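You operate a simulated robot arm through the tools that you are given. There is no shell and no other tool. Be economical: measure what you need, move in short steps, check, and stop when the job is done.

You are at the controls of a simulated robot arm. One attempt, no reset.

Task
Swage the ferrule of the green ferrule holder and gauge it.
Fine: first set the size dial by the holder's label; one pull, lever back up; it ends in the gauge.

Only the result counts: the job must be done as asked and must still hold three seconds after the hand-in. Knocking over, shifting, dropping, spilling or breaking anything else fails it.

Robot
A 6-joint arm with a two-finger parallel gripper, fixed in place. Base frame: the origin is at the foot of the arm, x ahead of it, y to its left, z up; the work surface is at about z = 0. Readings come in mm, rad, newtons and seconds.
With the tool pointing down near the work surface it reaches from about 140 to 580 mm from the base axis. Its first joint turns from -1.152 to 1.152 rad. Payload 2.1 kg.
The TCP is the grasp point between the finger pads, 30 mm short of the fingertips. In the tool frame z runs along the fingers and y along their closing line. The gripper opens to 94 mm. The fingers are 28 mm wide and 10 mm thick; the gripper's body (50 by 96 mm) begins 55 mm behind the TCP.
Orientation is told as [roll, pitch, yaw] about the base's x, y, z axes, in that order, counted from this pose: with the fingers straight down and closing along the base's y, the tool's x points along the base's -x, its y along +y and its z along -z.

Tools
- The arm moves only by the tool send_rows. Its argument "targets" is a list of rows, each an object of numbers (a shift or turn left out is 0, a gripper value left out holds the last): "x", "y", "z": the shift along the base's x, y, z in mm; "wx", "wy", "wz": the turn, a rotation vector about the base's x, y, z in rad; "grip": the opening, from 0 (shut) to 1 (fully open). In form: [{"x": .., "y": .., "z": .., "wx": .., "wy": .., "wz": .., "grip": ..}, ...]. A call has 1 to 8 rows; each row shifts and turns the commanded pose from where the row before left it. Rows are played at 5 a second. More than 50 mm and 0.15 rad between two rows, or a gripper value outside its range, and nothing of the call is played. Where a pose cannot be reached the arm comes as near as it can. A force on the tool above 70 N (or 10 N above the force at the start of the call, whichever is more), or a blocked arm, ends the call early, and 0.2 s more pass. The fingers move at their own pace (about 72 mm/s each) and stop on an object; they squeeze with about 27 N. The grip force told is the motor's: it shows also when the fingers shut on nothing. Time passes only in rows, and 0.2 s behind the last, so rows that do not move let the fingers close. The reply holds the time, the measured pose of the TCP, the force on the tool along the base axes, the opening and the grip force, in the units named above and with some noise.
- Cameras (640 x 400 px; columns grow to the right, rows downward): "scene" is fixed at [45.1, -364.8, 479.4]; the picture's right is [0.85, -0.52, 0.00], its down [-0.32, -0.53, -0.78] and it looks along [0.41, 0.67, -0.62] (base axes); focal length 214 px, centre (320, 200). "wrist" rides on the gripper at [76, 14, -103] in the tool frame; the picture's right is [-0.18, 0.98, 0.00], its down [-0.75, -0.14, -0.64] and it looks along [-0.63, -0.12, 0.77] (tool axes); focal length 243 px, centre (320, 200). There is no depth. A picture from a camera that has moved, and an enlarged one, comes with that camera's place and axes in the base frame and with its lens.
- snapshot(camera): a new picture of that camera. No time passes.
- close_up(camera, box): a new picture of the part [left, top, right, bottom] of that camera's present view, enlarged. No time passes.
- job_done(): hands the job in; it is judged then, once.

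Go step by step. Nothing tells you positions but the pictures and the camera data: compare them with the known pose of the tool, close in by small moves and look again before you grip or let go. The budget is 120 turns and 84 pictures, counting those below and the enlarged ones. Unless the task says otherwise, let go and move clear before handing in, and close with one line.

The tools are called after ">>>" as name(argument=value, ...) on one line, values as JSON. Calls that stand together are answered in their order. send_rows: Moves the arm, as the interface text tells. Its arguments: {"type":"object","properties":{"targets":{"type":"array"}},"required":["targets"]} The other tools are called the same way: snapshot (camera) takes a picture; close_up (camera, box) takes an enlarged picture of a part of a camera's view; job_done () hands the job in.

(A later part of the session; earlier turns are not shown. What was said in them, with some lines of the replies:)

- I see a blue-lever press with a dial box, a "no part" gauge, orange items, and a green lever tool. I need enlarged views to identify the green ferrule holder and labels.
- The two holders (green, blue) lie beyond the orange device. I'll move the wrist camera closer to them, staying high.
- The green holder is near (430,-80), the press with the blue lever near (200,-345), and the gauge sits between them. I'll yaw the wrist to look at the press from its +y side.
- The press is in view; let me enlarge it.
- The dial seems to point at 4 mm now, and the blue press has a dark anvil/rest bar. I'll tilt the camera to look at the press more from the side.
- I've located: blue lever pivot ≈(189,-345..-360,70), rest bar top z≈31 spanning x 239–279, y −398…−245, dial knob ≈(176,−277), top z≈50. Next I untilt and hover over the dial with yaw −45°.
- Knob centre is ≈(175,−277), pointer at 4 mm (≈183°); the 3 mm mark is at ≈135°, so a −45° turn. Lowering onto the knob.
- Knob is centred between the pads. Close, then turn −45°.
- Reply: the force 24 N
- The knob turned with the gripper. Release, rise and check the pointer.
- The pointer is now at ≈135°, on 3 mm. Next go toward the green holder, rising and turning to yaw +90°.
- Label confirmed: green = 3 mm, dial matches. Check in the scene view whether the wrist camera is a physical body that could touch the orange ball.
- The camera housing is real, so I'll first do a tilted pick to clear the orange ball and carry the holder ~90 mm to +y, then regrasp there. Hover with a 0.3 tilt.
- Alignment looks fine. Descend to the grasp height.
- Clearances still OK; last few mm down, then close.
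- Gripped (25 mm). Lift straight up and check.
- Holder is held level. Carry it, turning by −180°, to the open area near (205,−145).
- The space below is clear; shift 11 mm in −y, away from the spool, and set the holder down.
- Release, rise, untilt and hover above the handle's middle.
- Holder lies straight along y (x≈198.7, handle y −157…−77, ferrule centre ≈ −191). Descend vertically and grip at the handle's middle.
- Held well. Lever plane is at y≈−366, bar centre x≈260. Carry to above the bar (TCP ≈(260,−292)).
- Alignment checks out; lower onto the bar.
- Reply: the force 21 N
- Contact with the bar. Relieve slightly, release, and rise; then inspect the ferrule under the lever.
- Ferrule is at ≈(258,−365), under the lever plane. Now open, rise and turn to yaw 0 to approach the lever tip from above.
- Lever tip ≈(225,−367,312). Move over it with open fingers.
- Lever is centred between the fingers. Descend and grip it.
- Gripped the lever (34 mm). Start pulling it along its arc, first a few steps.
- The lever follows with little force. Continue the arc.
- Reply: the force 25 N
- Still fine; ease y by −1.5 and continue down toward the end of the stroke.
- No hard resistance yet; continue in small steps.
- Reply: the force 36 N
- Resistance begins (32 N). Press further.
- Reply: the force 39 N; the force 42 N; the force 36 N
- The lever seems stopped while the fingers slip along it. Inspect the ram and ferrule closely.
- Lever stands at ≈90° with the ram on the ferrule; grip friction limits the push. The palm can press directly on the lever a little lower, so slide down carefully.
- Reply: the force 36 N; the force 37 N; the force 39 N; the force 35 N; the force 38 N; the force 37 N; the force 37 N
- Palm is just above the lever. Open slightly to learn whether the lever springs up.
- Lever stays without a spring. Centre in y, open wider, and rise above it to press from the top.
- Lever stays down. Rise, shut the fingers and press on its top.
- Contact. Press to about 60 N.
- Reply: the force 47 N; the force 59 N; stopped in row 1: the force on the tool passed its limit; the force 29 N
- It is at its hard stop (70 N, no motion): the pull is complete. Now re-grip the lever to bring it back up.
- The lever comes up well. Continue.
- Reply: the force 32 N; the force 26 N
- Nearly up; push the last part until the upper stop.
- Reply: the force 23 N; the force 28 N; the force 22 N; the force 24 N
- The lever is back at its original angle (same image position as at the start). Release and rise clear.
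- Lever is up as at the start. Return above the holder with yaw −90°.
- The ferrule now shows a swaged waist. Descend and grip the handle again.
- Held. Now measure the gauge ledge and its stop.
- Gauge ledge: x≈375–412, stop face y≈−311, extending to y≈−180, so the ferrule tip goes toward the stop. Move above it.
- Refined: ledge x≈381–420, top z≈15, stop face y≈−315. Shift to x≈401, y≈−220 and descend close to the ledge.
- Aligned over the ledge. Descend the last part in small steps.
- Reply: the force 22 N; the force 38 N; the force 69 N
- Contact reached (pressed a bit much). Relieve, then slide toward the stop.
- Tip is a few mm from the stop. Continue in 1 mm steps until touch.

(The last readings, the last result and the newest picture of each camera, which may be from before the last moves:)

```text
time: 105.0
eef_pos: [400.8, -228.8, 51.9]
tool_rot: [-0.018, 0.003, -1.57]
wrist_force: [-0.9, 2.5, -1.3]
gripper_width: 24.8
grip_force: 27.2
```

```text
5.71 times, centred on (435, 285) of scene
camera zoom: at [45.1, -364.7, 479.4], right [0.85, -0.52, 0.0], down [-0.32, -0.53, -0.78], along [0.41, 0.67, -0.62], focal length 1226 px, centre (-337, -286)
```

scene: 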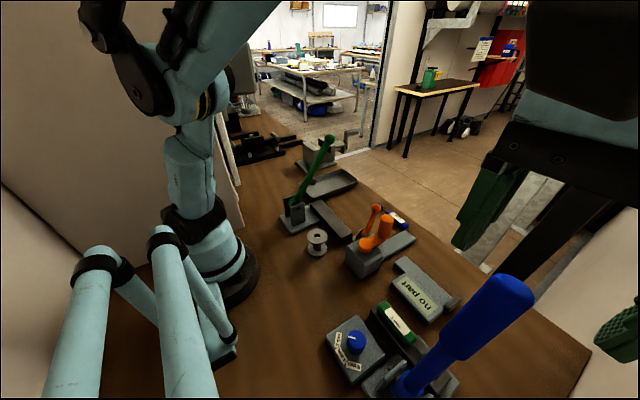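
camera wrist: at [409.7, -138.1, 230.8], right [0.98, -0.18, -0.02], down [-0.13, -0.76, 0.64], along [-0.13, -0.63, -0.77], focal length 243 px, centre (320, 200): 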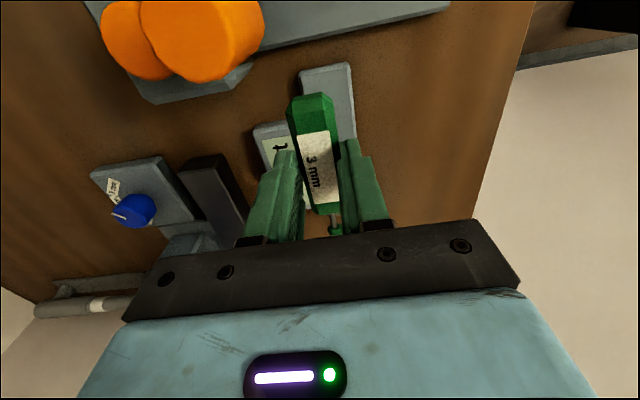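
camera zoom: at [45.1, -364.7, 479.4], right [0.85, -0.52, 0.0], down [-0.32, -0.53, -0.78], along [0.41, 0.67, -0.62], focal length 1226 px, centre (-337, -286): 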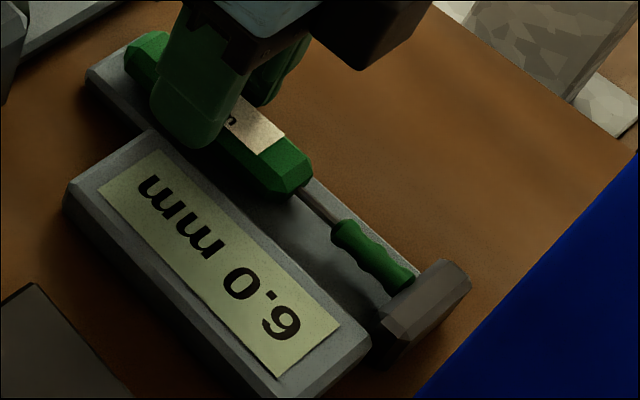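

The ferrule touches the stop and the gauge shows a reading. Lower the last bit, release just enough, and rise.

>>> send_rows(targets=[{"z": -0.7}, {"grip": 0.34}, {}, {}, {"z": 15}, {"z": 35}, {"z": 45}, {}])

>>> close_up(camera="wrist", box=[200, 30, 440, 220])

>>> close_up(camera="scene", box=[380, 230, 480, 330])

```text
time: 106.8
eef_pos: [400.8, -227.1, 145.0]
tool_rot: [-0.015, 0.002, -1.571]
wrist_force: [-0.2, -0.1, -0.2]
gripper_width: 32.0
grip_force: 0.0
```

```text
2.11 times, centred on (320, 125) of wrist
camera zoom: at [417.0, -150.6, 249.3], right [0.98, -0.18, -0.02], down [-0.13, -0.76, 0.64], along [-0.13, -0.63, -0.77], focal length 511 px, centre (320, 358)
```

zoom: 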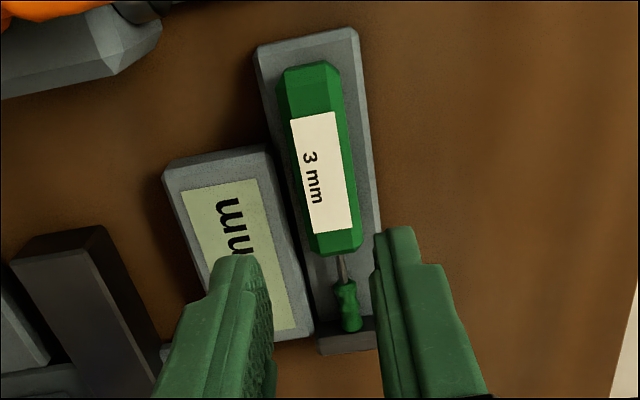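

```text
4.00 times, centred on (430, 280) of scene
camera zoom: at [45.1, -364.8, 479.4], right [0.85, -0.52, 0.0], down [-0.32, -0.53, -0.78], along [0.41, 0.67, -0.62], focal length 858 px, centre (-120, -120)
```

zoom: 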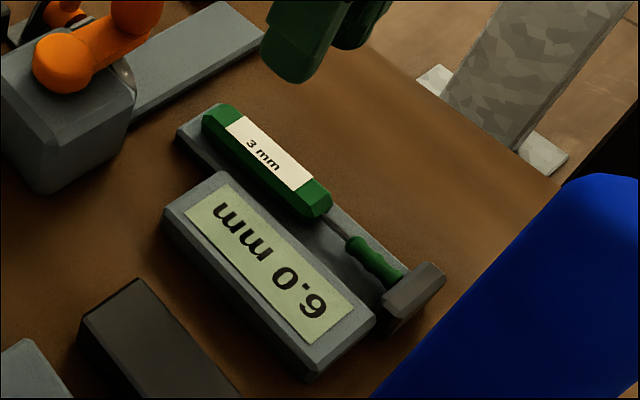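

The holder rests in the gauge against the stop, the gauge shows a reading, the lever is up and the dial is at 3 mm. Move clear and hand in.

>>> send_rows(targets=[{"z": 40}, {"z": 40}, {}, {}])

>>> snapshot(camera="scene")

```text
time: 107.8
eef_pos: [400.6, -230.1, 226.2]
tool_rot: [-0.019, 0.003, -1.571]
wrist_force: [0.2, 0.0, -0.4]
gripper_width: 32.0
grip_force: 0.1
```

```text
4 pictures are left
```

scene: 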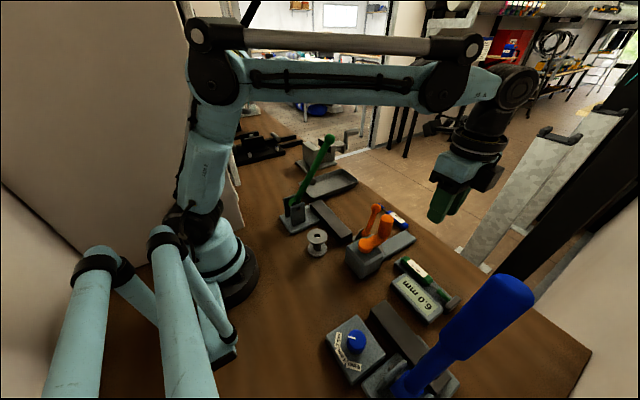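

Everything else stands where it was, and the lever is up. Handing in.

>>> job_done()

```text
The job is handed in.
```

I set the dial to 3 mm to match the green holder's label, swaged the ferrule with one pull to the stop, and put the lever back up. The holder now rests in the gauge against its stop; the display appears to read 6.0 mm, though I only saw it upside down. Nothing else was moved that I could see.
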